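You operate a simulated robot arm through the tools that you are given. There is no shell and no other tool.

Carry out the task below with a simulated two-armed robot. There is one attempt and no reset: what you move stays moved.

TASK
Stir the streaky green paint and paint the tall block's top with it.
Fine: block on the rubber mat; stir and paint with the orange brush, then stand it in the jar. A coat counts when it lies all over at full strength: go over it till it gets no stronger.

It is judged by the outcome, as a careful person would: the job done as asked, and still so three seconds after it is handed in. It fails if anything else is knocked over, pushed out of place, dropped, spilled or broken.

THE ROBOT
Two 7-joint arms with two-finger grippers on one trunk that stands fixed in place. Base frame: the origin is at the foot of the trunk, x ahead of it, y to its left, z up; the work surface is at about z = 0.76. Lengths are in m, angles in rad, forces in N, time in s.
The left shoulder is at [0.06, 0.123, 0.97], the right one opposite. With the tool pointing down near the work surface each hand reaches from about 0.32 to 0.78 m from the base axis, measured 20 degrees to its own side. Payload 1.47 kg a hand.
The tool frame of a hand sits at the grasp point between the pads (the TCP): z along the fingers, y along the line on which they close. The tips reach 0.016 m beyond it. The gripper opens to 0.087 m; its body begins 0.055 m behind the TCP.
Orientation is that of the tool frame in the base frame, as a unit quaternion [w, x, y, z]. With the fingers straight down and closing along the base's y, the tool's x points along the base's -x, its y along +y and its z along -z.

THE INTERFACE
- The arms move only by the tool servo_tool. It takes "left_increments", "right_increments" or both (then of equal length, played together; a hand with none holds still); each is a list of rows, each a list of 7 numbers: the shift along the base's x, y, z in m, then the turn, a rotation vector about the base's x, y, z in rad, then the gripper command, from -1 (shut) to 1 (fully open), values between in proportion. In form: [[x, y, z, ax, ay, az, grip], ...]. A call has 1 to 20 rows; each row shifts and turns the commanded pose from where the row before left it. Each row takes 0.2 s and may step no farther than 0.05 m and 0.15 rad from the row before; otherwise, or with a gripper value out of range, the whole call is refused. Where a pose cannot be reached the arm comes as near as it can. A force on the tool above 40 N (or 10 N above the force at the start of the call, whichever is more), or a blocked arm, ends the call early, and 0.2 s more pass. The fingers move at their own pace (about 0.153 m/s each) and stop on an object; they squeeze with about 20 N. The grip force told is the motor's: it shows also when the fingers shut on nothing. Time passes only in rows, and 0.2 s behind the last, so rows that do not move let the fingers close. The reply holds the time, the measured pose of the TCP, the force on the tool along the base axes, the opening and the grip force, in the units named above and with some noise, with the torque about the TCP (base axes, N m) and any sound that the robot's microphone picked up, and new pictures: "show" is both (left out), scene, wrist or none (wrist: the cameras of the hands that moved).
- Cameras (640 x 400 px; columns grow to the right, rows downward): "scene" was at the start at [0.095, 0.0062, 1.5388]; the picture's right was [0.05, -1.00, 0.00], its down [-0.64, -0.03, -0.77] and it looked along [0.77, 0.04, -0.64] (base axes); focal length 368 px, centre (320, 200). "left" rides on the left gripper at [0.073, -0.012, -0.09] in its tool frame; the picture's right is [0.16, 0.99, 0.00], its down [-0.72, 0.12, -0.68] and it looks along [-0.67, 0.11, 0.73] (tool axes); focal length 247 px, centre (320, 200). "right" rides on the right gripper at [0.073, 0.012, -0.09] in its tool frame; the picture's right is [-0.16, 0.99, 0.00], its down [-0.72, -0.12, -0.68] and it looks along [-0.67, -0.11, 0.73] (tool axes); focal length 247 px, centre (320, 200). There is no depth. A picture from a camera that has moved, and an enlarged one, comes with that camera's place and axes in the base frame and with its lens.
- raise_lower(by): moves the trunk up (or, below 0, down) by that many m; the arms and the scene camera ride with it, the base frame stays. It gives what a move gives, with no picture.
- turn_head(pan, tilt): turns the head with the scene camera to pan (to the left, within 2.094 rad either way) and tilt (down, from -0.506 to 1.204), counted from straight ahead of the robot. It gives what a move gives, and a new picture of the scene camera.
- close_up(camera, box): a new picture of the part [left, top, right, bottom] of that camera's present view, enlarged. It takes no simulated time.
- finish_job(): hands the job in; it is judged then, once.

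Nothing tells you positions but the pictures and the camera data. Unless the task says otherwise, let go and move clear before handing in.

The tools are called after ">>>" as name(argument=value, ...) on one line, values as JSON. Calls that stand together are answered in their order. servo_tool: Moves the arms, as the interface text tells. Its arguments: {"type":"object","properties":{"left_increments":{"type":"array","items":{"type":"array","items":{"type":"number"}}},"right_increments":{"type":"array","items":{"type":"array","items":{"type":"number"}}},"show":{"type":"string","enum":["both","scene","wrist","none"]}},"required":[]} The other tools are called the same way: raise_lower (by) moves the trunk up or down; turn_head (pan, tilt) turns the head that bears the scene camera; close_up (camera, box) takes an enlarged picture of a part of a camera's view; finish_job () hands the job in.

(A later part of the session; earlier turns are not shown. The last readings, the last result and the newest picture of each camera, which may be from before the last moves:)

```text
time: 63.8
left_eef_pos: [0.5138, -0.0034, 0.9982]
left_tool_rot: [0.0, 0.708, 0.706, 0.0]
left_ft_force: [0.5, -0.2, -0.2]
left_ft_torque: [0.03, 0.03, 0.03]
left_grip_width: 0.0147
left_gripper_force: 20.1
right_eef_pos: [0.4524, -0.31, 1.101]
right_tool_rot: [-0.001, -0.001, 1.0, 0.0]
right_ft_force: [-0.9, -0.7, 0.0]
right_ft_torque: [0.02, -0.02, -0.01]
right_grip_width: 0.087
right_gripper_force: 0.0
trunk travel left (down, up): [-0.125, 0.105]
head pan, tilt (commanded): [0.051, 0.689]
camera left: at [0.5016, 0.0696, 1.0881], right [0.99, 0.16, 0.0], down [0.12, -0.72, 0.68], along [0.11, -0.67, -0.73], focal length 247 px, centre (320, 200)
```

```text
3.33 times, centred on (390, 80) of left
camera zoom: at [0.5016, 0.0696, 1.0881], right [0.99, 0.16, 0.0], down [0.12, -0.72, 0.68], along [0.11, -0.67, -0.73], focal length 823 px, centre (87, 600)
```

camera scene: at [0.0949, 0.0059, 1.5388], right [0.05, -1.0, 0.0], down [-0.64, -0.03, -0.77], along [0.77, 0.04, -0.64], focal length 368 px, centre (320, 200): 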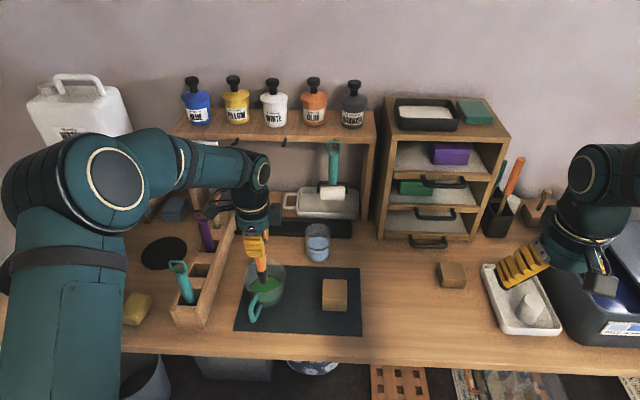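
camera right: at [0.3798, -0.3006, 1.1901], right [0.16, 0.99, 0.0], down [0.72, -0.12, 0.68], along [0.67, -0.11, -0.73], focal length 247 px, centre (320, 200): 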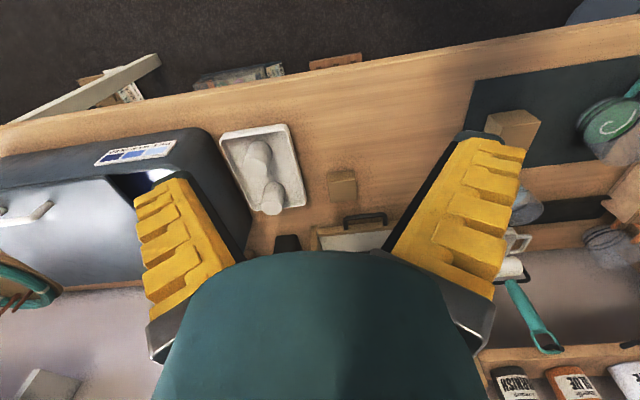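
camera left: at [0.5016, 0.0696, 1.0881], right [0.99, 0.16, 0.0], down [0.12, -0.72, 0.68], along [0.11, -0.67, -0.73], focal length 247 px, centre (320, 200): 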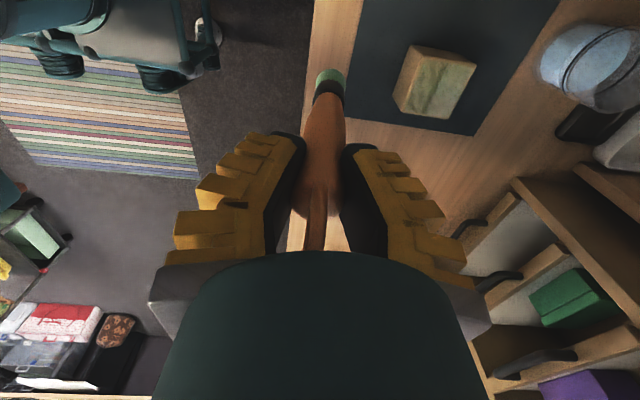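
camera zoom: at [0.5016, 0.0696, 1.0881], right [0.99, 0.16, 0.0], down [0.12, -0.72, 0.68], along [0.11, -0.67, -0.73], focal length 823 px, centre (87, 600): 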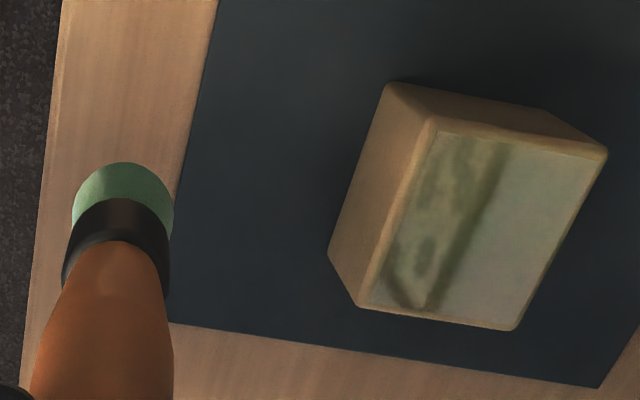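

I need a clear look at the block's top. I'll move the brush back over the cup, where any drip is caught, and view the top with the scene camera.

>>> servo_tool(left_increments=[[0.02, 0.03, 0.005, 0, 0, 0, -1], [0.025, 0.035, 0.005, 0, 0, 0, -1], [0.03, 0.035, 0.003, 0, 0, 0, -1], [0.03, 0.035, 0, 0, 0, 0, -1], [0.022, 0.033, 0, 0, 0, 0, -1], [0, 0, 0, 0, 0, 0, -1]], show="scene")

>>> close_up(camera="scene", box=[310, 265, 360, 315])

>>> close_up(camera="right", box=[420, 40, 640, 200])

```text
time: 65.2
left_eef_pos: [0.638, 0.1676, 1.0118]
left_tool_rot: [0.0, 0.707, 0.707, -0.001]
left_ft_force: [0.3, -0.1, -0.7]
left_ft_torque: [0.01, -0.01, 0.0]
left_grip_width: 0.0145
left_gripper_force: 20.3
right_eef_pos: [0.4518, -0.3109, 1.1009]
right_tool_rot: [0.0, 0.0, 1.0, -0.001]
right_ft_force: [-1.1, -0.4, 1.2]
right_ft_torque: [0.03, -0.01, 0.01]
right_grip_width: 0.0871
right_gripper_force: 0.0
trunk travel left (down, up): [-0.125, 0.105]
head pan, tilt (commanded): [0.051, 0.689]
camera scene: at [0.0947, 0.0058, 1.5388], right [0.05, -1.0, 0.0], down [-0.64, -0.03, -0.77], along [0.77, 0.04, -0.64], focal length 368 px, centre (320, 200)
```

scene: 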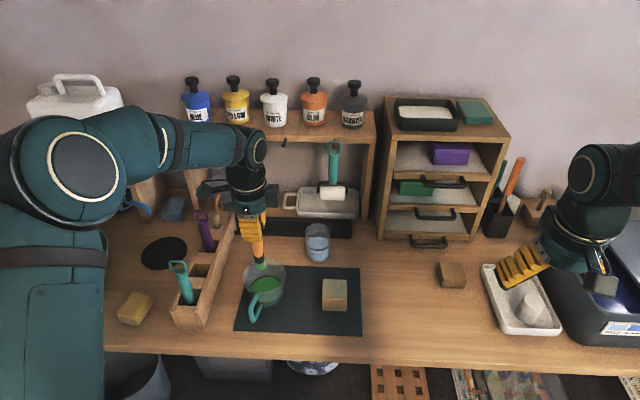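

```text
8.00 times, centred on (335, 290) of scene
camera zoom: at [0.0947, 0.0058, 1.5388], right [0.05, -1.0, 0.0], down [-0.64, -0.03, -0.77], along [0.77, 0.04, -0.64], focal length 2941 px, centre (200, -520)
```

zoom: 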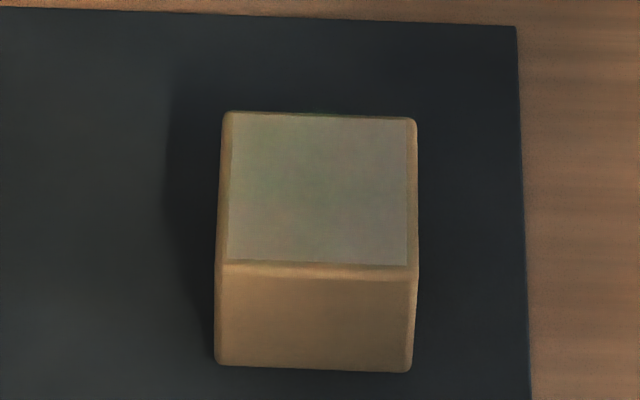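

```text
2.50 times, centred on (530, 120) of right
camera zoom: at [0.3796, -0.3003, 1.1901], right [0.16, 0.99, 0.0], down [0.72, -0.12, 0.68], along [0.67, -0.11, -0.73], focal length 617 px, centre (-205, 400)
```

zoom: 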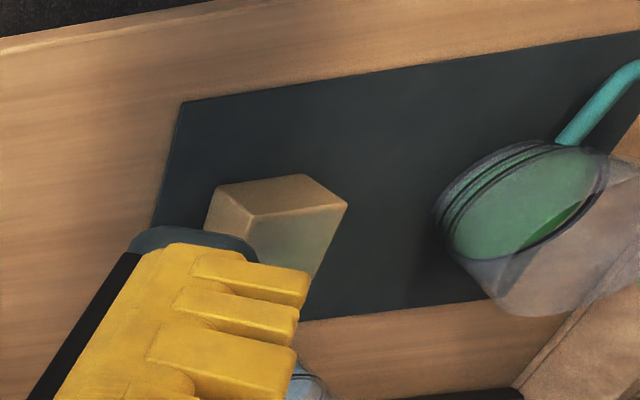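

The top carries only a thin, faint film so far, so it needs many passes. I'll reload the brush first since it's right over the cup.

>>> servo_tool(left_increments=[[0, 0, -0.03, 0, 0, 0, -1], [0, 0, -0.035, 0, 0, 0, -1], [0, 0, -0.03, 0, 0, 0, -1], [0, 0, -0.01, 0, 0, 0, -1], [0, 0, 0, 0, 0, 0, -1], [0, 0, 0, 0, 0, 0, -1], [0, 0, 0, 0, 0, 0, -1], [0, 0, 0, 0, 0, 0, -1], [0, 0, 0.015, 0, 0, 0, -1], [0, 0, 0.02, 0, 0, 0, -1], [0, 0, 0.02, 0, 0, 0, -1], [0, 0, 0, 0, 0, 0, -1]], show="none")

>>> close_up(camera="left", box=[240, 20, 400, 140])

>>> close_up(camera="scene", box=[230, 200, 300, 330])

```text
time: 67.8
left_eef_pos: [0.64, 0.164, 0.9614]
left_tool_rot: [0.0, 0.707, 0.707, -0.001]
left_ft_force: [-0.7, -0.6, -0.8]
left_ft_torque: [0.02, 0.03, 0.0]
left_grip_width: 0.0143
left_gripper_force: 20.3
right_eef_pos: [0.4525, -0.3113, 1.1002]
right_tool_rot: [-0.001, 0.0, 1.0, 0.001]
right_ft_force: [-0.3, -0.7, 0.6]
right_ft_torque: [-0.04, -0.02, -0.03]
right_grip_width: 0.0869
right_gripper_force: 0.0
trunk travel left (down, up): [-0.125, 0.105]
head pan, tilt (commanded): [0.051, 0.689]
```

```text
3.33 times, centred on (320, 80) of left
camera zoom: at [0.6283, 0.2375, 1.0505], right [0.99, 0.16, 0.0], down [0.12, -0.72, 0.68], along [0.11, -0.67, -0.73], focal length 823 px, centre (320, 600)
```

zoom: 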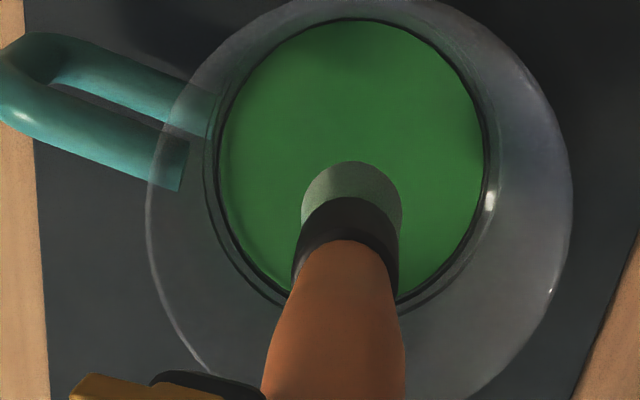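

```text
3.08 times, centred on (265, 265) of scene
camera zoom: at [0.0954, 0.0063, 1.5387], right [0.05, -1.0, 0.0], down [-0.64, -0.03, -0.77], along [0.77, 0.04, -0.64], focal length 1131 px, centre (489, 0)
```

zoom: 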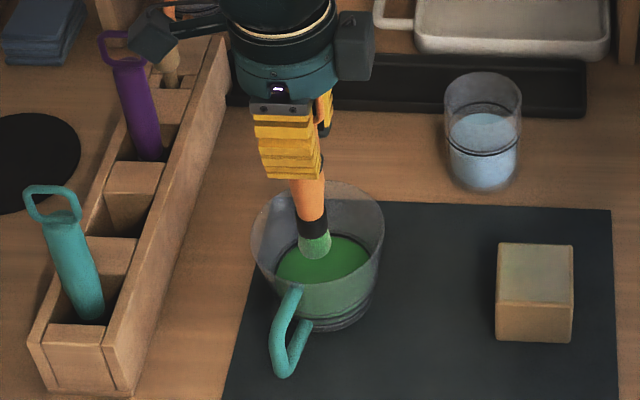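

The brush is loaded. I'll go over the block again and touch down near its centre.

>>> servo_tool(left_increments=[[0, 0, 0.025, 0, 0, 0, -1], [0, 0, 0.02, 0, 0, 0, -1], [-0.002, -0.04, 0, 0, 0, 0, -1], [-0.002, -0.045, 0, 0, 0, 0, -1], [-0.002, -0.045, 0, 0, 0, 0, -1], [-0.0015, -0.039, 0, 0, 0, 0, -1], [0, 0, -0.025, 0, 0, 0, -1], [0, 0, -0.025, 0, 0, 0, -1], [0, 0, -0.006, 0, 0, 0, -1], [0, 0, 0, 0, 0, 0, -1]], show="none")

```text
time: 70.0
left_eef_pos: [0.6307, -0.0067, 0.9504]
left_tool_rot: [0.0, 0.707, 0.707, 0.0]
left_ft_force: [1.1, 0.6, 0.1]
left_ft_torque: [0.0, -0.02, -0.02]
left_grip_width: 0.0138
left_gripper_force: 20.1
right_eef_pos: [0.4517, -0.3111, 1.1012]
right_tool_rot: [-0.001, -0.001, 1.0, 0.0]
right_ft_force: [-0.7, 0.0, 0.3]
right_ft_torque: [0.02, 0.01, -0.02]
right_grip_width: 0.0868
right_gripper_force: 0.1
trunk travel left (down, up): [-0.125, 0.105]
head pan, tilt (commanded): [0.051, 0.689]
```

>>> servo_tool(left_increments=[[0, 0, -0.0012, 0, 0, 0, -1], [-0.012, 0, 0, 0, 0, 0, -1], [-0.013, 0, 0, 0, 0, 0, -1], [0.0125, 0, 0, 0, 0, 0, -1], [0.0125, 0, 0, 0, 0, 0, -1], [0.0125, 0, 0, 0, 0, 0, -1], [0.0125, 0, 0, 0, 0, 0, -1], [0, 0.011, 0, 0, 0, 0, -1], [-0.0125, 0, 0, 0, 0, 0, -1], [-0.0125, 0, 0, 0, 0, 0, -1], [-0.0125, 0, 0, 0, 0, 0, -1], [-0.0125, 0, 0, 0, 0, 0, -1], [0, 0.011, 0, 0, 0, 0, -1], [0.0125, 0, 0, 0, 0, 0, -1], [0.0125, 0, 0, 0, 0, 0, -1], [0.0125, 0, 0, 0, 0, 0, -1], [0.0125, 0, 0, 0, 0, 0, -1]], show="none")

>>> close_up(camera="left", box=[240, 20, 400, 140])

>>> close_up(camera="scene", box=[300, 240, 370, 320])

```text
time: 73.6
left_eef_pos: [0.6545, 0.018, 0.9498]
left_tool_rot: [0.0, 0.707, 0.707, 0.0]
left_ft_force: [-0.2, 0.6, -0.7]
left_ft_torque: [0.0, 0.01, 0.02]
left_grip_width: 0.0137
left_gripper_force: 21.0
right_eef_pos: [0.4529, -0.3115, 1.102]
right_tool_rot: [0.0, 0.0, 1.0, 0.0]
right_ft_force: [0.3, -0.2, -0.3]
right_ft_torque: [0.05, 0.0, 0.01]
right_grip_width: 0.087
right_gripper_force: 0.2
trunk travel left (down, up): [-0.125, 0.105]
head pan, tilt (commanded): [0.051, 0.689]
```

```text
3.33 times, centred on (320, 80) of left
camera zoom: at [0.6434, 0.0911, 1.0383], right [0.99, 0.16, 0.0], down [0.12, -0.72, 0.68], along [0.11, -0.67, -0.73], focal length 823 px, centre (320, 600)
```

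zoom: 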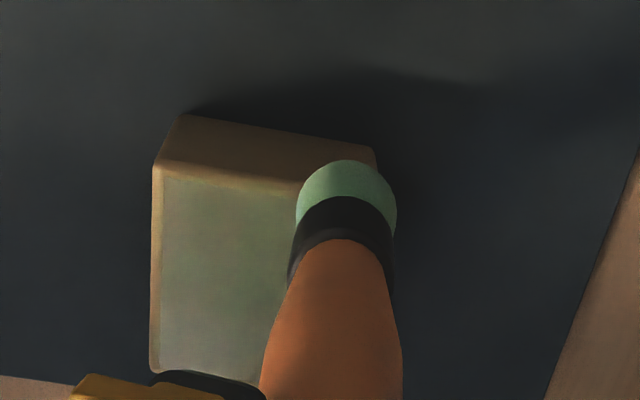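

```text
5.00 times, centred on (335, 280) of scene
camera zoom: at [0.0953, 0.0063, 1.5387], right [0.05, -1.0, 0.0], down [-0.64, -0.03, -0.77], along [0.77, 0.04, -0.64], focal length 1838 px, centre (245, -200)
```

zoom: 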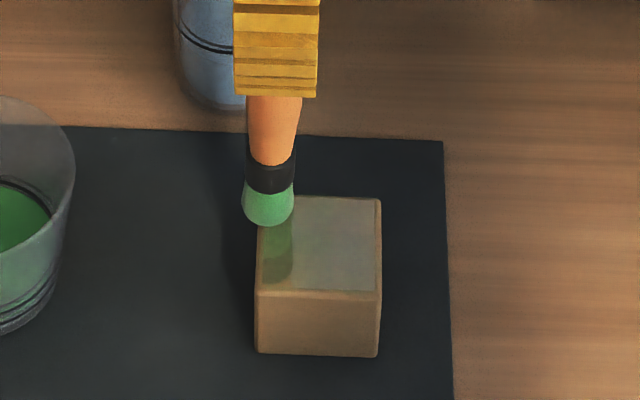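

Part of what I took for a patch is the brush's reflection in the wet film, and the film itself is still thin. I'll press slightly more and raster back across the whole top.

>>> servo_tool(left_increments=[[0, 0, -0.0008, 0, 0, 0, -1], [-0.0125, 0, 0, 0, 0, 0, -1], [-0.0125, 0, 0, 0, 0, 0, -1], [-0.0125, 0, 0, 0, 0, 0, -1], [-0.0125, 0, 0, 0, 0, 0, -1], [0, -0.012, 0, 0, 0, 0, -1], [0.0125, 0, 0, 0, 0, 0, -1], [0.0125, 0, 0, 0, 0, 0, -1], [0.0125, 0, 0, 0, 0, 0, -1], [0.0125, 0, 0, 0, 0, 0, -1], [0, -0.012, 0, 0, 0, 0, -1], [-0.0125, 0, 0, 0, 0, 0, -1], [-0.0125, 0, 0, 0, 0, 0, -1], [-0.0125, 0, 0, 0, 0, 0, -1], [-0.0125, 0, 0, 0, 0, 0, -1], [0, -0.012, 0, 0, 0, 0, -1], [0.0125, 0, 0, 0, 0, 0, -1], [0.0125, 0, 0, 0, 0, 0, -1], [0.0125, 0, 0, 0, 0, 0, -1], [0.0125, 0, 0, 0, 0, 0, -1]], show="none")

>>> close_up(camera="left", box=[240, 20, 400, 140])

>>> close_up(camera="scene", box=[300, 240, 370, 320])

```text
time: 77.8
left_eef_pos: [0.6579, -0.0216, 0.9479]
left_tool_rot: [0.0, 0.707, 0.707, 0.0]
left_ft_force: [0.3, -0.3, -0.6]
left_ft_torque: [-0.04, -0.02, 0.02]
left_grip_width: 0.0147
left_gripper_force: 20.2
right_eef_pos: [0.4522, -0.3118, 1.1003]
right_tool_rot: [0.0, 0.0, 1.0, 0.0]
right_ft_force: [-0.2, 0.8, -0.6]
right_ft_torque: [0.04, -0.01, 0.02]
right_grip_width: 0.0873
right_gripper_force: 0.1
trunk travel left (down, up): [-0.125, 0.105]
head pan, tilt (commanded): [0.051, 0.689]
```

```text
3.33 times, centred on (320, 80) of left
camera zoom: at [0.6468, 0.0518, 1.0372], right [0.99, 0.16, 0.0], down [0.12, -0.72, 0.68], along [0.11, -0.67, -0.73], focal length 823 px, centre (320, 600)
```

zoom: 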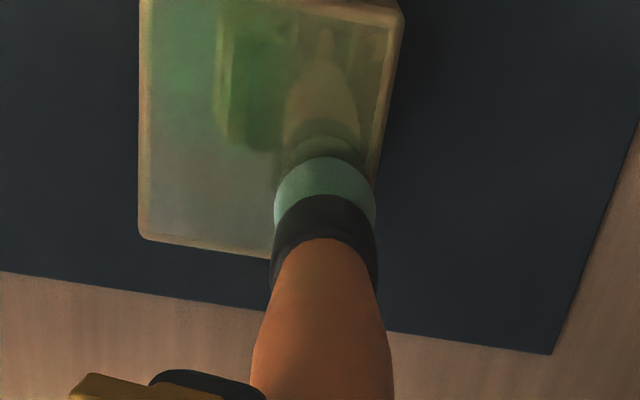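

```text
5.00 times, centred on (335, 280) of scene
camera zoom: at [0.0954, 0.0061, 1.5387], right [0.05, -1.0, 0.0], down [-0.64, -0.03, -0.77], along [0.77, 0.04, -0.64], focal length 1838 px, centre (245, -200)
```

zoom: 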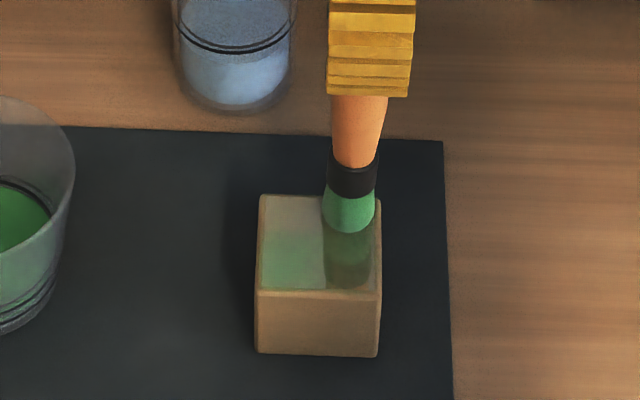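

Green is building up where contact was firmest, the front-left. I'll press a bit more so that contact holds in both directions, and check the force.

>>> servo_tool(left_increments=[[-0.005, 0, -0.0006, 0, 0, 0, -1], [0, 0, 0, 0, 0, 0, -1]], show="none")

```text
time: 78.4
left_eef_pos: [0.6531, -0.0211, 0.9476]
left_tool_rot: [0.0, 0.707, 0.707, 0.001]
left_ft_force: [0.4, -0.6, 0.1]
left_ft_torque: [-0.02, -0.01, 0.02]
left_grip_width: 0.0148
left_gripper_force: 19.7
right_eef_pos: [0.4533, -0.3118, 1.1015]
right_tool_rot: [0.0, -0.001, 1.0, -0.001]
right_ft_force: [0.3, -1.0, 0.2]
right_ft_torque: [0.01, -0.02, 0.01]
right_grip_width: 0.0869
right_gripper_force: 0.2
trunk travel left (down, up): [-0.125, 0.105]
head pan, tilt (commanded): [0.051, 0.689]
```

>>> servo_tool(left_increments=[[0, 0, -0.001, 0, 0, 0, -1], [0, 0, 0, 0, 0, 0, -1]], show="none")

```text
time: 79.0
left_eef_pos: [0.6536, -0.0205, 0.947]
left_tool_rot: [0.002, 0.707, 0.707, 0.0]
left_ft_force: [0.3, -0.5, 4.9]
left_ft_torque: [-0.24, -0.02, 0.01]
left_grip_width: 0.0147
left_gripper_force: 19.7
right_eef_pos: [0.4528, -0.3118, 1.1004]
right_tool_rot: [0.0, 0.0, 1.0, 0.0]
right_ft_force: [-0.2, 1.1, -0.9]
right_ft_torque: [0.0, 0.0, 0.02]
right_grip_width: 0.087
right_gripper_force: 0.1
trunk travel left (down, up): [-0.125, 0.105]
head pan, tilt (commanded): [0.051, 0.689]
```

>>> servo_tool(left_increments=[[-0.0105, 0, 0, 0, 0, 0, -1], [-0.0105, 0, 0, 0, 0, 0, -1], [-0.0105, 0, 0, 0, 0, 0, -1], [-0.0105, 0, 0, 0, 0, 0, -1], [0, -0.006, 0, 0, 0, 0, -1], [0.0125, 0, 0, 0, 0, 0, -1], [0.0125, 0, 0, 0, 0, 0, -1], [0.0125, 0, 0, 0, 0, 0, -1], [0.0125, 0, 0, 0, 0, 0, -1], [0, 0.011, 0, 0, 0, 0, -1], [-0.0125, 0, 0, 0, 0, 0, -1], [-0.0125, 0, 0, 0, 0, 0, -1], [-0.0125, 0, 0, 0, 0, 0, -1], [-0.0125, 0, 0, 0, 0, 0, -1], [0, 0.011, 0, 0, 0, 0, -1], [0.0125, 0, 0, 0, 0, 0, -1], [0.0125, 0, 0, 0, 0, 0, -1], [0.0125, 0, 0, 0, 0, 0, -1], [0.0125, 0, 0, 0, 0, 0, -1]], show="none")

>>> close_up(camera="left", box=[240, 20, 400, 140])

>>> close_up(camera="scene", box=[300, 240, 370, 320])

```text
time: 83.0
left_eef_pos: [0.6607, -0.0057, 0.9468]
left_tool_rot: [-0.001, 0.707, 0.707, 0.0]
left_ft_force: [-0.2, -0.3, -0.5]
left_ft_torque: [0.0, -0.01, 0.01]
left_grip_width: 0.0158
left_gripper_force: 19.9
right_eef_pos: [0.4527, -0.3121, 1.0997]
right_tool_rot: [0.0, 0.0, 1.0, 0.001]
right_ft_force: [-0.1, 0.2, 1.0]
right_ft_torque: [-0.01, 0.0, 0.02]
right_grip_width: 0.087
right_gripper_force: 0.2
trunk travel left (down, up): [-0.125, 0.105]
head pan, tilt (commanded): [0.051, 0.689]
```

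```text
3.33 times, centred on (320, 80) of left
camera zoom: at [0.6487, 0.0681, 1.0358], right [0.99, 0.16, 0.0], down [0.12, -0.72, 0.68], along [0.11, -0.67, -0.73], focal length 823 px, centre (320, 600)
```

zoom: 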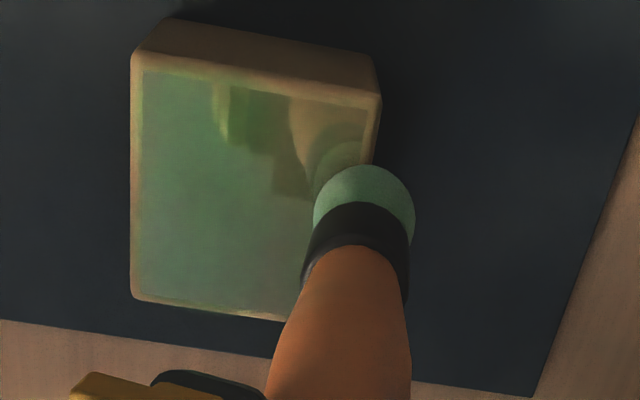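

```text
5.00 times, centred on (335, 280) of scene
camera zoom: at [0.0953, 0.0063, 1.5387], right [0.05, -1.0, 0.0], down [-0.64, -0.03, -0.77], along [0.77, 0.04, -0.64], focal length 1838 px, centre (245, -200)
```

zoom: 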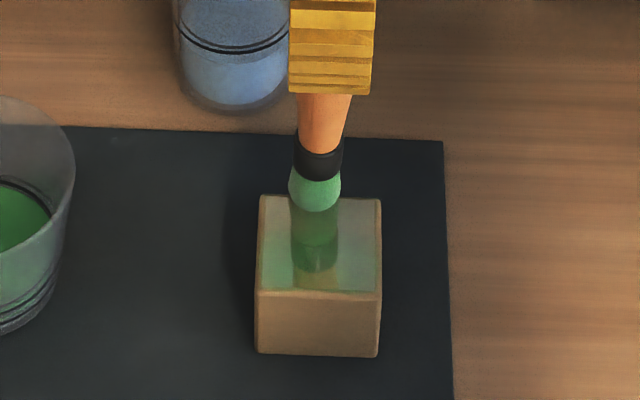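

The coat is growing greener. The brush leans and slips slightly in the grip as I stroke, so I'll keep re-seating the contact and continue.

>>> servo_tool(left_increments=[[-0.012, 0, -0.0008, 0, 0, 0, -1], [0, 0, 0, 0, 0, 0, -1]], show="none")

```text
time: 83.6
left_eef_pos: [0.6484, -0.004, 0.9464]
left_tool_rot: [-0.001, 0.708, 0.707, 0.0]
left_ft_force: [-0.4, 0.8, -0.5]
left_ft_torque: [-0.01, -0.04, 0.01]
left_grip_width: 0.0155
left_gripper_force: 20.3
right_eef_pos: [0.4515, -0.3117, 1.1008]
right_tool_rot: [0.0, 0.0, 1.0, 0.0]
right_ft_force: [1.0, 0.5, -0.6]
right_ft_torque: [0.0, -0.01, 0.02]
right_grip_width: 0.0869
right_gripper_force: 0.2
trunk travel left (down, up): [-0.125, 0.105]
head pan, tilt (commanded): [0.051, 0.689]
```

>>> servo_tool(left_increments=[[0, 0, -0.001, 0, 0, 0, -1], [0, 0, 0, 0, 0, 0, -1]], show="none")

```text
time: 84.2
left_eef_pos: [0.6483, -0.0035, 0.9451]
left_tool_rot: [0.001, 0.707, 0.707, 0.0]
left_ft_force: [0.6, 0.0, 3.7]
left_ft_torque: [-0.1, 0.03, 0.01]
left_grip_width: 0.0153
left_gripper_force: 20.1
right_eef_pos: [0.4535, -0.3113, 1.101]
right_tool_rot: [0.0, 0.001, 1.0, 0.0]
right_ft_force: [0.4, 0.5, -0.8]
right_ft_torque: [0.01, -0.03, 0.02]
right_grip_width: 0.0871
right_gripper_force: 0.1
trunk travel left (down, up): [-0.125, 0.105]
head pan, tilt (commanded): [0.051, 0.689]
```

>>> servo_tool(left_increments=[[-0.0105, 0, 0, 0, 0, 0, -1], [-0.0105, 0, 0, 0, 0, 0, -1], [-0.0105, 0, 0, 0, 0, 0, -1], [-0.009, 0, 0, 0, 0, 0, -1], [0, 0.011, 0, 0, 0, 0, -1], [0.012, 0, 0, 0, 0, 0, -1], [0.012, 0, 0, 0, 0, 0, -1], [0.012, 0, 0, 0, 0, 0, -1], [0.012, 0, 0, 0, 0, 0, -1], [0, 0.011, 0, 0, 0, 0, -1], [-0.012, 0, 0, 0, 0, 0, -1], [-0.012, 0, 0, 0, 0, 0, -1], [-0.012, 0, 0, 0, 0, 0, -1], [-0.012, 0, 0, 0, 0, 0, -1]], show="none")

>>> close_up(camera="left", box=[240, 20, 400, 140])

>>> close_up(camera="scene", box=[300, 240, 370, 320])

```text
time: 87.2
left_eef_pos: [0.6073, 0.018, 0.9453]
left_tool_rot: [0.0, 0.707, 0.707, 0.001]
left_ft_force: [0.7, -0.2, -0.1]
left_ft_torque: [-0.01, -0.02, -0.01]
left_grip_width: 0.016
left_gripper_force: 20.1
right_eef_pos: [0.4523, -0.3114, 1.1005]
right_tool_rot: [0.0, 0.0, 1.0, 0.0]
right_ft_force: [0.1, 0.3, -0.1]
right_ft_torque: [-0.03, 0.01, 0.0]
right_grip_width: 0.0867
right_gripper_force: 0.0
trunk travel left (down, up): [-0.125, 0.105]
head pan, tilt (commanded): [0.051, 0.689]
```

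```text
3.33 times, centred on (320, 80) of left
camera zoom: at [0.595, 0.0914, 1.0346], right [0.99, 0.16, 0.0], down [0.12, -0.72, 0.68], along [0.11, -0.67, -0.73], focal length 823 px, centre (320, 600)
```

zoom: 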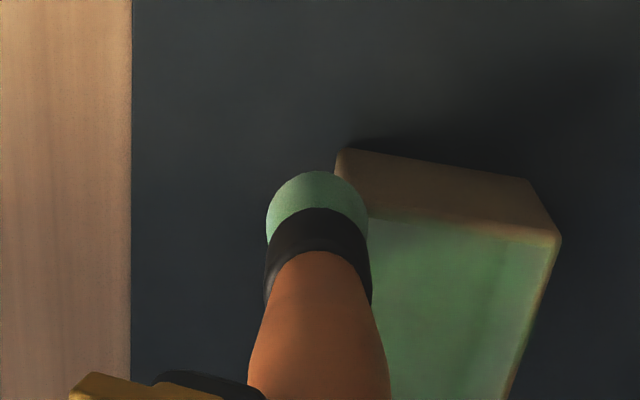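

```text
5.00 times, centred on (335, 280) of scene
camera zoom: at [0.0949, 0.0062, 1.5388], right [0.05, -1.0, 0.0], down [-0.64, -0.03, -0.77], along [0.77, 0.04, -0.64], focal length 1838 px, centre (245, -200)
```

zoom: 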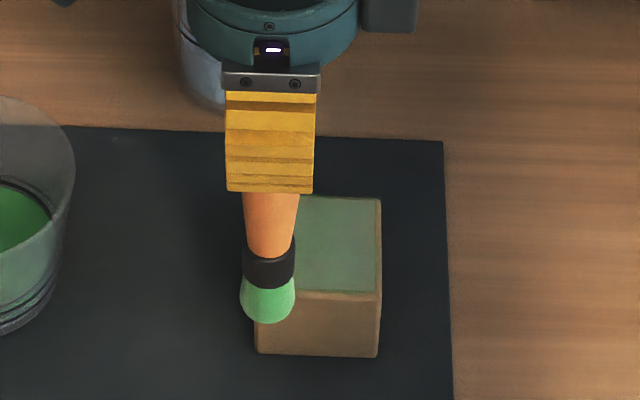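

The coat is clearly greener now. The tip has run slightly over the front edge, so I'll lift, move back inside and press again before more passes with a tighter range.

>>> servo_tool(left_increments=[[0, 0, 0.006, 0, 0, 0, -1], [0.014, 0, 0, 0, 0, 0, -1], [0.014, 0, -0.004, 0, 0, 0, -1], [0, 0, -0.002, 0, 0, 0, -1], [0, 0, 0, 0, 0, 0, -1]], show="none")

>>> close_up(camera="left", box=[240, 20, 400, 140])

>>> close_up(camera="scene", box=[300, 240, 370, 320])

```text
time: 88.4
left_eef_pos: [0.6354, 0.0185, 0.9459]
left_tool_rot: [-0.001, 0.707, 0.707, 0.0]
left_ft_force: [0.4, 0.5, -0.5]
left_ft_torque: [-0.03, 0.01, -0.03]
left_grip_width: 0.0154
left_gripper_force: 19.8
right_eef_pos: [0.4524, -0.3109, 1.1005]
right_tool_rot: [0.0, 0.0, 1.0, 0.0]
right_ft_force: [-0.1, 0.8, 0.9]
right_ft_torque: [-0.02, 0.02, -0.01]
right_grip_width: 0.087
right_gripper_force: 0.1
trunk travel left (down, up): [-0.125, 0.105]
head pan, tilt (commanded): [0.051, 0.689]
```

```text
3.33 times, centred on (320, 80) of left
camera zoom: at [0.6231, 0.0915, 1.035], right [0.99, 0.16, 0.0], down [0.12, -0.72, 0.68], along [0.11, -0.67, -0.73], focal length 823 px, centre (320, 600)
```

zoom: 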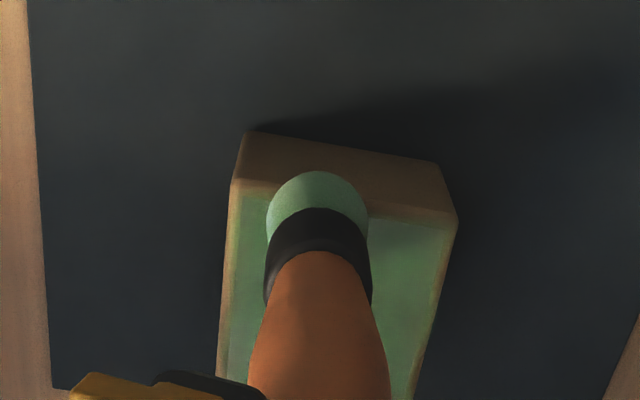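

```text
5.00 times, centred on (335, 280) of scene
camera zoom: at [0.0952, 0.0062, 1.5388], right [0.05, -1.0, 0.0], down [-0.64, -0.03, -0.77], along [0.77, 0.04, -0.64], focal length 1838 px, centre (245, -200)
```

zoom: 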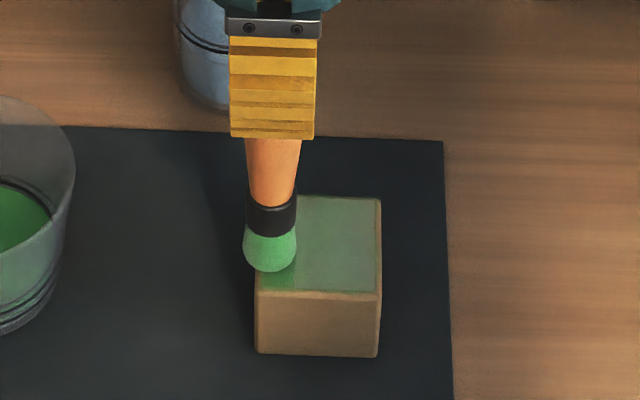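

>>> servo_tool(left_increments=[[0, -0.004, -0.001, 0, 0, 0, -1], [0, 0, -0.0008, 0, 0, 0, -1], [0, 0, 0, 0, 0, 0, -1]], show="none")

```text
time: 89.2
left_eef_pos: [0.6352, 0.0145, 0.9446]
left_tool_rot: [0.0, 0.707, 0.707, 0.0]
left_ft_force: [-0.6, 0.6, 2.5]
left_ft_torque: [-0.01, 0.03, 0.03]
left_grip_width: 0.0153
left_gripper_force: 20.3
right_eef_pos: [0.4509, -0.3112, 1.1007]
right_tool_rot: [0.0, 0.0, 1.0, 0.0]
right_ft_force: [-0.3, -0.1, 0.0]
right_ft_torque: [0.04, 0.01, -0.02]
right_grip_width: 0.0872
right_gripper_force: 0.0
trunk travel left (down, up): [-0.125, 0.105]
head pan, tilt (commanded): [0.051, 0.689]
```

>>> servo_tool(left_increments=[[-0.011, 0, -0.0006, 0, 0, 0, -1], [-0.011, 0, 0, 0, 0, 0, -1], [0.0115, 0, 0, 0, 0, 0, -1], [0.0115, 0, 0, 0, 0, 0, -1], [0.0115, 0, 0, 0, 0, 0, -1], [0.0115, 0, 0, 0, 0, 0, -1], [0, -0.0105, 0, 0, 0, 0, -1], [-0.0115, 0, 0, 0, 0, 0, -1], [-0.0115, 0, 0, 0, 0, 0, -1], [-0.0115, 0, 0, 0, 0, 0, -1], [-0.0115, 0, 0, 0, 0, 0, -1], [0, -0.0105, 0, 0, 0, 0, -1], [0.0115, 0, 0, 0, 0, 0, -1], [0.0115, 0, 0, 0, 0, 0, -1], [0.0115, 0, 0, 0, 0, 0, -1], [0.0115, 0, 0, 0, 0, 0, -1], [0, -0.0105, 0, 0, 0, 0, -1], [-0.0115, 0, 0, 0, 0, 0, -1], [-0.0115, 0, 0, 0, 0, 0, -1]], show="none")

>>> close_up(camera="left", box=[240, 20, 400, 140])

>>> close_up(camera="scene", box=[300, 240, 370, 320])

```text
time: 93.2
left_eef_pos: [0.6372, -0.0195, 0.9428]
left_tool_rot: [0.0, 0.707, 0.707, 0.0]
left_ft_force: [0.1, 1.0, 1.5]
left_ft_torque: [-0.05, -0.07, 0.0]
left_grip_width: 0.0155
left_gripper_force: 20.1
right_eef_pos: [0.4522, -0.3122, 1.1013]
right_tool_rot: [0.0, 0.001, 1.0, 0.0]
right_ft_force: [0.2, -0.3, -0.3]
right_ft_torque: [-0.01, 0.0, -0.01]
right_grip_width: 0.0868
right_gripper_force: 0.0
trunk travel left (down, up): [-0.125, 0.105]
head pan, tilt (commanded): [0.051, 0.689]
```

```text
3.33 times, centred on (320, 80) of left
camera zoom: at [0.6256, 0.0544, 1.0321], right [0.99, 0.16, 0.0], down [0.12, -0.72, 0.68], along [0.11, -0.67, -0.73], focal length 823 px, centre (320, 600)
```

zoom: 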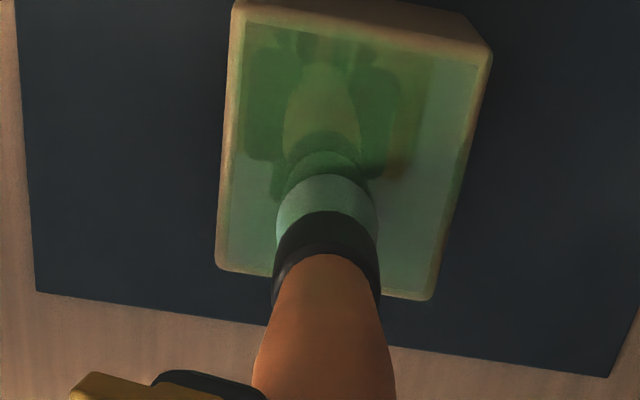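

```text
5.00 times, centred on (335, 280) of scene
camera zoom: at [0.0947, 0.006, 1.5388], right [0.05, -1.0, 0.0], down [-0.64, -0.03, -0.77], along [0.77, 0.04, -0.64], focal length 1838 px, centre (245, -200)
```

zoom: 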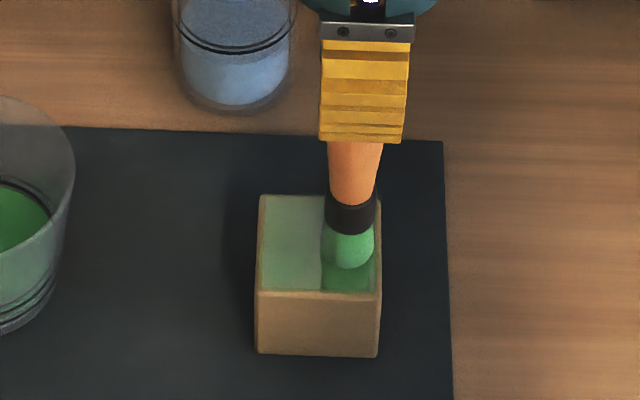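

>>> servo_tool(left_increments=[[-0.0115, 0, -0.0004, 0, 0, 0, -1], [-0.0115, 0, 0, 0, 0, 0, -1], [0, -0.009, 0, 0, 0, 0, -1], [0.0115, 0, 0, 0, 0, 0, -1], [0.0115, 0, 0, 0, 0, 0, -1], [0.0115, 0, 0, 0, 0, 0, -1], [0.0115, 0, 0, 0, 0, 0, -1], [-0.0115, 0, -0.0003, 0, 0, 0, -1], [-0.0115, 0, 0, 0, 0, 0, -1], [-0.0115, 0, 0, 0, 0, 0, -1], [-0.0115, 0, 0, 0, 0, 0, -1], [0, 0.0105, 0, 0, 0, 0, -1], [0.0115, 0, 0, 0, 0, 0, -1], [0.0115, 0, 0, 0, 0, 0, -1], [0.0115, 0, 0, 0, 0, 0, -1], [0.0115, 0, 0, 0, 0, 0, -1], [0, 0.0105, 0, 0, 0, 0, -1], [-0.0115, 0, 0, 0, 0, 0, -1], [-0.0115, 0, 0, 0, 0, 0, -1]], show="none")

>>> close_up(camera="left", box=[240, 20, 400, 140])

>>> close_up(camera="scene", box=[300, 240, 370, 320])

```text
time: 97.2
left_eef_pos: [0.6372, -0.0051, 0.9416]
left_tool_rot: [0.0, 0.707, 0.707, 0.0]
left_ft_force: [-0.4, 0.8, 0.7]
left_ft_torque: [0.02, 0.04, -0.02]
left_grip_width: 0.0154
left_gripper_force: 20.5
right_eef_pos: [0.4514, -0.3111, 1.1005]
right_tool_rot: [0.0, 0.0, 1.0, 0.001]
right_ft_force: [0.3, 0.0, -0.4]
right_ft_torque: [0.0, 0.0, 0.0]
right_grip_width: 0.087
right_gripper_force: 0.1
trunk travel left (down, up): [-0.125, 0.105]
head pan, tilt (commanded): [0.051, 0.689]
```

```text
3.33 times, centred on (320, 80) of left
camera zoom: at [0.6253, 0.0676, 1.032], right [0.99, 0.16, 0.0], down [0.12, -0.72, 0.68], along [0.11, -0.67, -0.73], focal length 823 px, centre (320, 600)
```

zoom: 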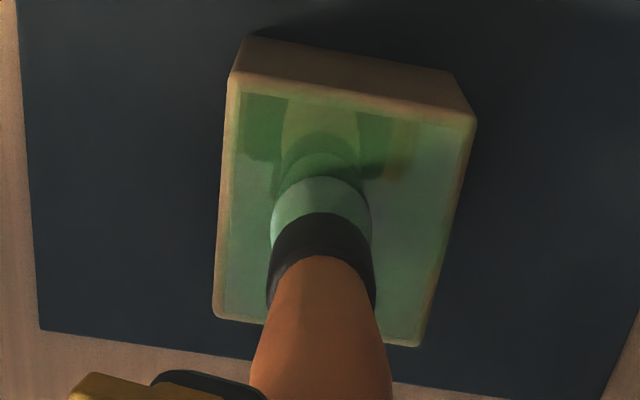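

```text
5.00 times, centred on (335, 280) of scene
camera zoom: at [0.0948, 0.0064, 1.5388], right [0.05, -1.0, 0.0], down [-0.64, -0.03, -0.77], along [0.77, 0.04, -0.64], focal length 1838 px, centre (245, -200)
```

zoom: 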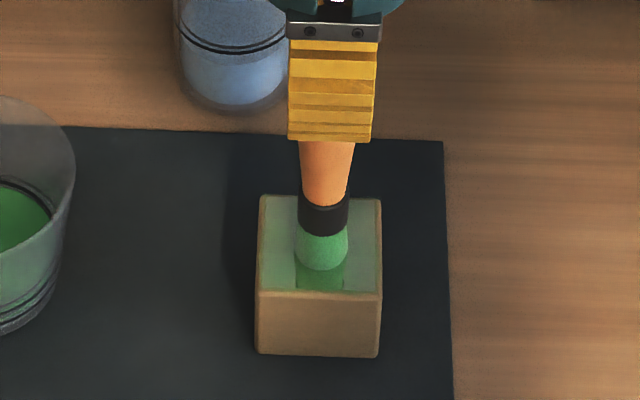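

The coat is gaining strength, and the brush now sits about 9 mm higher in the grip. I'll reload at the cup and use the chance to see the whole top unobstructed.

>>> servo_tool(left_increments=[[0, 0, 0.02, 0, 0, 0, -1], [0, 0, 0.04, 0, 0, 0, -1], [0.002, 0.04, 0.0, 0, 0, 0, -1], [0.002, 0.045, 0, 0, 0, 0, -1], [0.002, 0.045, 0, 0, 0, 0, -1], [0.002, 0.041, 0, 0, 0, 0, -1], [0, 0, 0, 0, 0, 0, -1]], show="both")

>>> close_up(camera="scene", box=[310, 265, 360, 315])

>>> close_up(camera="left", box=[240, 20, 400, 140])

>>> close_up(camera="scene", box=[220, 190, 310, 320])

```text
time: 98.8
left_eef_pos: [0.6396, 0.1688, 1.0006]
left_tool_rot: [0.0, 0.707, 0.707, 0.0]
left_ft_force: [-0.5, 0.0, -0.5]
left_ft_torque: [-0.03, 0.0, 0.02]
left_grip_width: 0.0148
left_gripper_force: 19.7
right_eef_pos: [0.4522, -0.3104, 1.1003]
right_tool_rot: [0.0, 0.0, 1.0, 0.0]
right_ft_force: [0.6, -0.3, 0.6]
right_ft_torque: [0.02, -0.01, 0.02]
right_grip_width: 0.0871
right_gripper_force: 0.0
trunk travel left (down, up): [-0.125, 0.105]
head pan, tilt (commanded): [0.051, 0.689]
camera scene: at [0.0953, 0.0059, 1.5387], right [0.05, -1.0, 0.0], down [-0.64, -0.03, -0.77], along [0.77, 0.04, -0.64], focal length 368 px, centre (320, 200)
camera left: at [0.6288, 0.2413, 1.09], right [0.99, 0.16, 0.0], down [0.12, -0.72, 0.68], along [0.11, -0.67, -0.73], focal length 247 px, centre (320, 200)
```

scene: 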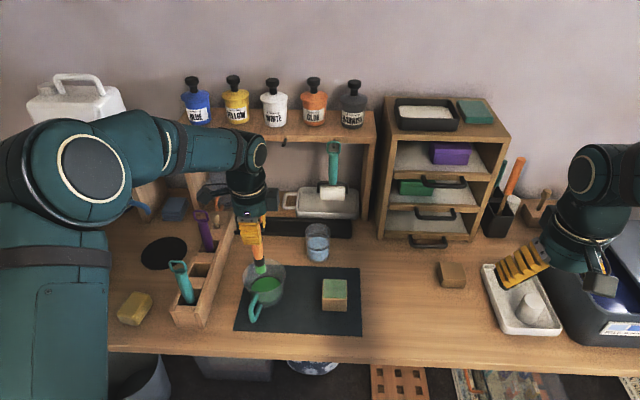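
left: 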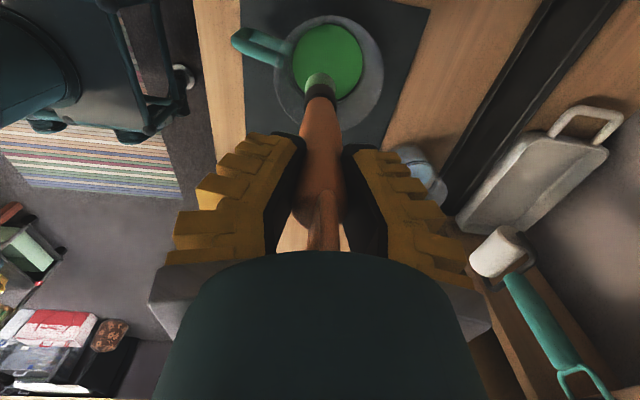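

```text
8.00 times, centred on (335, 290) of scene
camera zoom: at [0.0953, 0.0059, 1.5387], right [0.05, -1.0, 0.0], down [-0.64, -0.03, -0.77], along [0.77, 0.04, -0.64], focal length 2941 px, centre (200, -520)
```

zoom: 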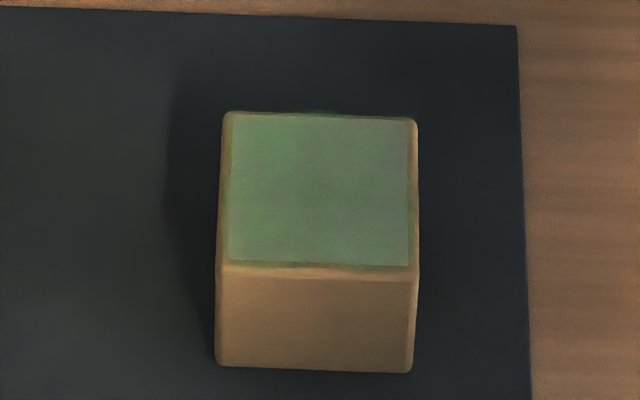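

```text
3.33 times, centred on (320, 80) of left
camera zoom: at [0.6288, 0.2413, 1.09], right [0.99, 0.16, 0.0], down [0.12, -0.72, 0.68], along [0.11, -0.67, -0.73], focal length 823 px, centre (320, 600)
```

zoom: 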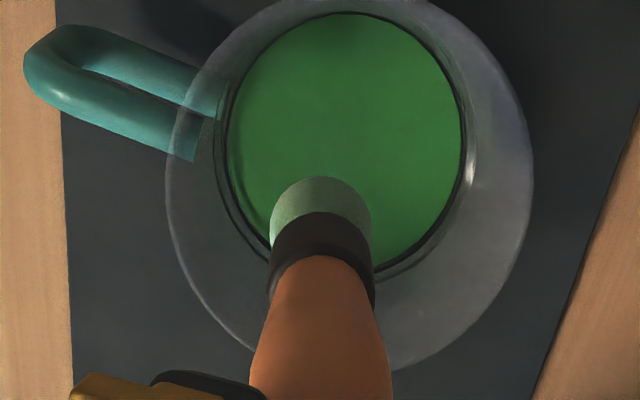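

```text
3.08 times, centred on (265, 255) of scene
camera zoom: at [0.0953, 0.0059, 1.5387], right [0.05, -1.0, 0.0], down [-0.64, -0.03, -0.77], along [0.77, 0.04, -0.64], focal length 1131 px, centre (489, 31)
```

zoom: 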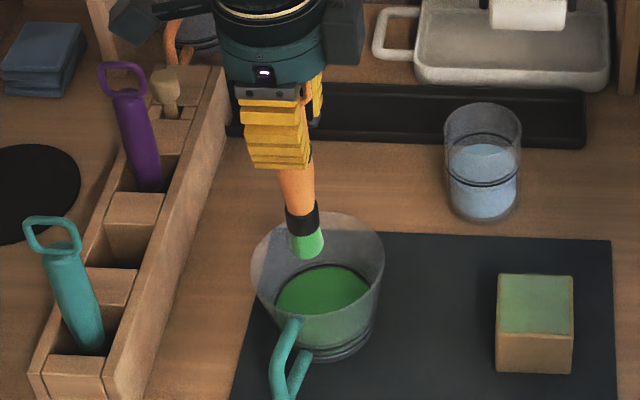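

The film is fairly even now but still medium strength. I'll dip again, allowing for the shorter brush length, and then continue.

>>> servo_tool(left_increments=[[0.004, -0.002, -0.03, 0, 0, 0, -1], [0.004, -0.001, -0.035, 0, 0, 0, -1], [0, 0, -0.03, 0, 0, 0, -1], [0, 0, -0.005, 0, 0, 0, -1], [0, 0, 0, 0, 0, 0, -1], [0, 0, 0, 0, 0, 0, -1]], show="none")

>>> close_up(camera="left", box=[240, 20, 400, 140])

```text
time: 100.2
left_eef_pos: [0.6501, 0.1635, 0.9003]
left_tool_rot: [0.0, 0.707, 0.707, 0.001]
left_ft_force: [-0.4, -0.3, -0.6]
left_ft_torque: [0.0, -0.02, -0.02]
left_grip_width: 0.0146
left_gripper_force: 19.9
right_eef_pos: [0.4525, -0.3114, 1.1014]
right_tool_rot: [0.0, 0.0, 1.0, 0.0]
right_ft_force: [0.6, -1.1, 0.0]
right_ft_torque: [-0.01, 0.01, -0.01]
right_grip_width: 0.0868
right_gripper_force: 0.1
trunk travel left (down, up): [-0.125, 0.105]
head pan, tilt (commanded): [0.051, 0.689]
```

```text
3.33 times, centred on (320, 80) of left
camera zoom: at [0.6385, 0.2353, 0.9898], right [0.99, 0.16, 0.0], down [0.12, -0.72, 0.68], along [0.11, -0.67, -0.73], focal length 823 px, centre (320, 600)
```

zoom: 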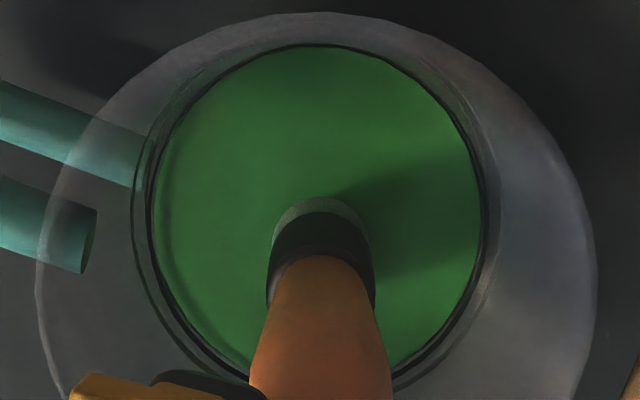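

>>> servo_tool(left_increments=[[0, 0, 0, 0, 0, 0, -1], [0, 0, 0, 0, 0, 0, -1], [0, 0, 0.015, 0, 0, 0, -1], [0, 0, 0.02, 0, 0, 0, -1], [0, 0, 0.02, 0, 0, 0, -1], [0, 0, 0, 0, 0, 0, -1], [0, 0, 0, 0, 0, 0, -1], [0, 0, 0.025, 0, 0, 0, -1], [0, 0, 0.025, 0, 0, 0, -1], [-0.0025, -0.04, 0, 0, 0, 0, -1], [-0.0025, -0.045, 0, 0, 0, 0, -1], [-0.0025, -0.045, 0, 0, 0, 0, -1], [-0.0025, -0.04, 0, 0, 0, 0, -1], [0, 0, -0.03, 0, 0, 0, -1], [0, 0, -0.025, 0, 0, 0, -1], [0, 0, -0.003, 0, 0, 0, -1], [0, 0, 0, 0, 0, 0, -1]], show="none")

>>> close_up(camera="left", box=[240, 20, 400, 140])

>>> close_up(camera="scene", box=[300, 240, 370, 320])

```text
time: 103.8
left_eef_pos: [0.6429, -0.0098, 0.9466]
left_tool_rot: [-0.001, 0.707, 0.707, 0.0]
left_ft_force: [0.0, -1.1, -0.7]
left_ft_torque: [0.0, 0.02, -0.01]
left_grip_width: 0.0141
left_gripper_force: 19.8
right_eef_pos: [0.4521, -0.3117, 1.1004]
right_tool_rot: [-0.001, 0.0, 1.0, 0.0]
right_ft_force: [-0.7, 0.5, -0.2]
right_ft_torque: [-0.01, -0.01, 0.0]
right_grip_width: 0.0872
right_gripper_force: 0.1
trunk travel left (down, up): [-0.125, 0.105]
head pan, tilt (commanded): [0.051, 0.689]
```

```text
3.33 times, centred on (320, 80) of left
camera zoom: at [0.6307, 0.0636, 1.0371], right [0.99, 0.16, 0.0], down [0.12, -0.72, 0.68], along [0.11, -0.67, -0.73], focal length 823 px, centre (320, 600)
```

zoom: 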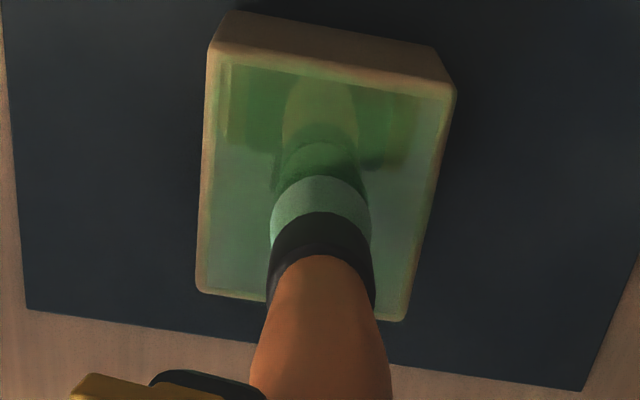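

```text
5.00 times, centred on (335, 280) of scene
camera zoom: at [0.0951, 0.0061, 1.5388], right [0.05, -1.0, 0.0], down [-0.64, -0.03, -0.77], along [0.77, 0.04, -0.64], focal length 1838 px, centre (245, -200)
```

zoom: 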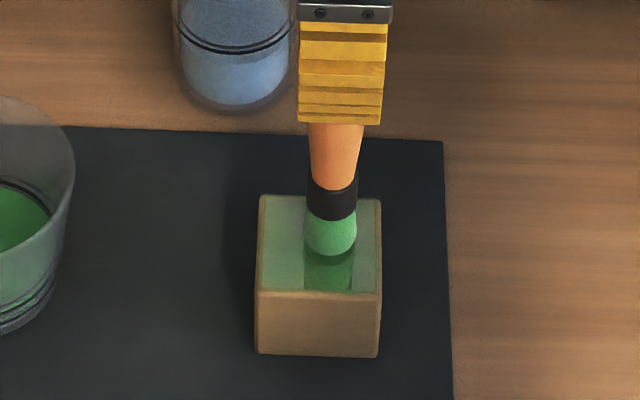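

>>> servo_tool(left_increments=[[0, 0.002, -0.003, 0, 0, 0, -1], [0, 0, -0.0015, 0, 0, 0, -1], [0, 0, 0, 0, 0, 0, -1]], show="none")

```text
time: 104.6
left_eef_pos: [0.6416, -0.0057, 0.9446]
left_tool_rot: [0.0, 0.707, 0.707, 0.0]
left_ft_force: [0.2, -0.3, 0.0]
left_ft_torque: [-0.01, -0.01, -0.03]
left_grip_width: 0.014
left_gripper_force: 19.9
right_eef_pos: [0.4513, -0.3115, 1.1009]
right_tool_rot: [0.0, -0.001, 1.0, 0.0]
right_ft_force: [-0.4, -0.1, 0.3]
right_ft_torque: [0.01, 0.01, 0.0]
right_grip_width: 0.0869
right_gripper_force: 0.1
trunk travel left (down, up): [-0.125, 0.105]
head pan, tilt (commanded): [0.051, 0.689]
```

>>> servo_tool(left_increments=[[0, 0, -0.0015, 0, 0, 0, -1], [0, 0, 0, 0, 0, 0, -1]], show="none")

>>> servo_tool(left_increments=[[0, 0, -0.001, 0, 0, 0, -1], [0, 0, 0, 0, 0, 0, -1]], show="none")

```text
time: 105.2
left_eef_pos: [0.6423, -0.007, 0.9434]
left_tool_rot: [-0.001, 0.707, 0.707, 0.0]
left_ft_force: [0.0, -0.3, 3.1]
left_ft_torque: [-0.01, 0.03, 0.02]
left_grip_width: 0.0141
left_gripper_force: 20.3
right_eef_pos: [0.4517, -0.3112, 1.1008]
right_tool_rot: [0.0, 0.0, 1.0, 0.0]
right_ft_force: [-0.4, -0.5, 0.1]
right_ft_torque: [0.01, 0.04, -0.01]
right_grip_width: 0.0868
right_gripper_force: 0.0
trunk travel left (down, up): [-0.125, 0.105]
head pan, tilt (commanded): [0.051, 0.689]
```

```text
time: 105.8
left_eef_pos: [0.6414, -0.0053, 0.9429]
left_tool_rot: [0.001, 0.707, 0.707, 0.0]
left_ft_force: [-0.5, -0.2, 6.2]
left_ft_torque: [-0.12, 0.07, 0.0]
left_grip_width: 0.014
left_gripper_force: 20.3
right_eef_pos: [0.4519, -0.3112, 1.1002]
right_tool_rot: [0.0, 0.0, 1.0, 0.0]
right_ft_force: [-0.4, 0.4, 0.8]
right_ft_torque: [0.01, -0.01, -0.03]
right_grip_width: 0.0869
right_gripper_force: 0.1
trunk travel left (down, up): [-0.125, 0.105]
head pan, tilt (commanded): [0.051, 0.689]
```

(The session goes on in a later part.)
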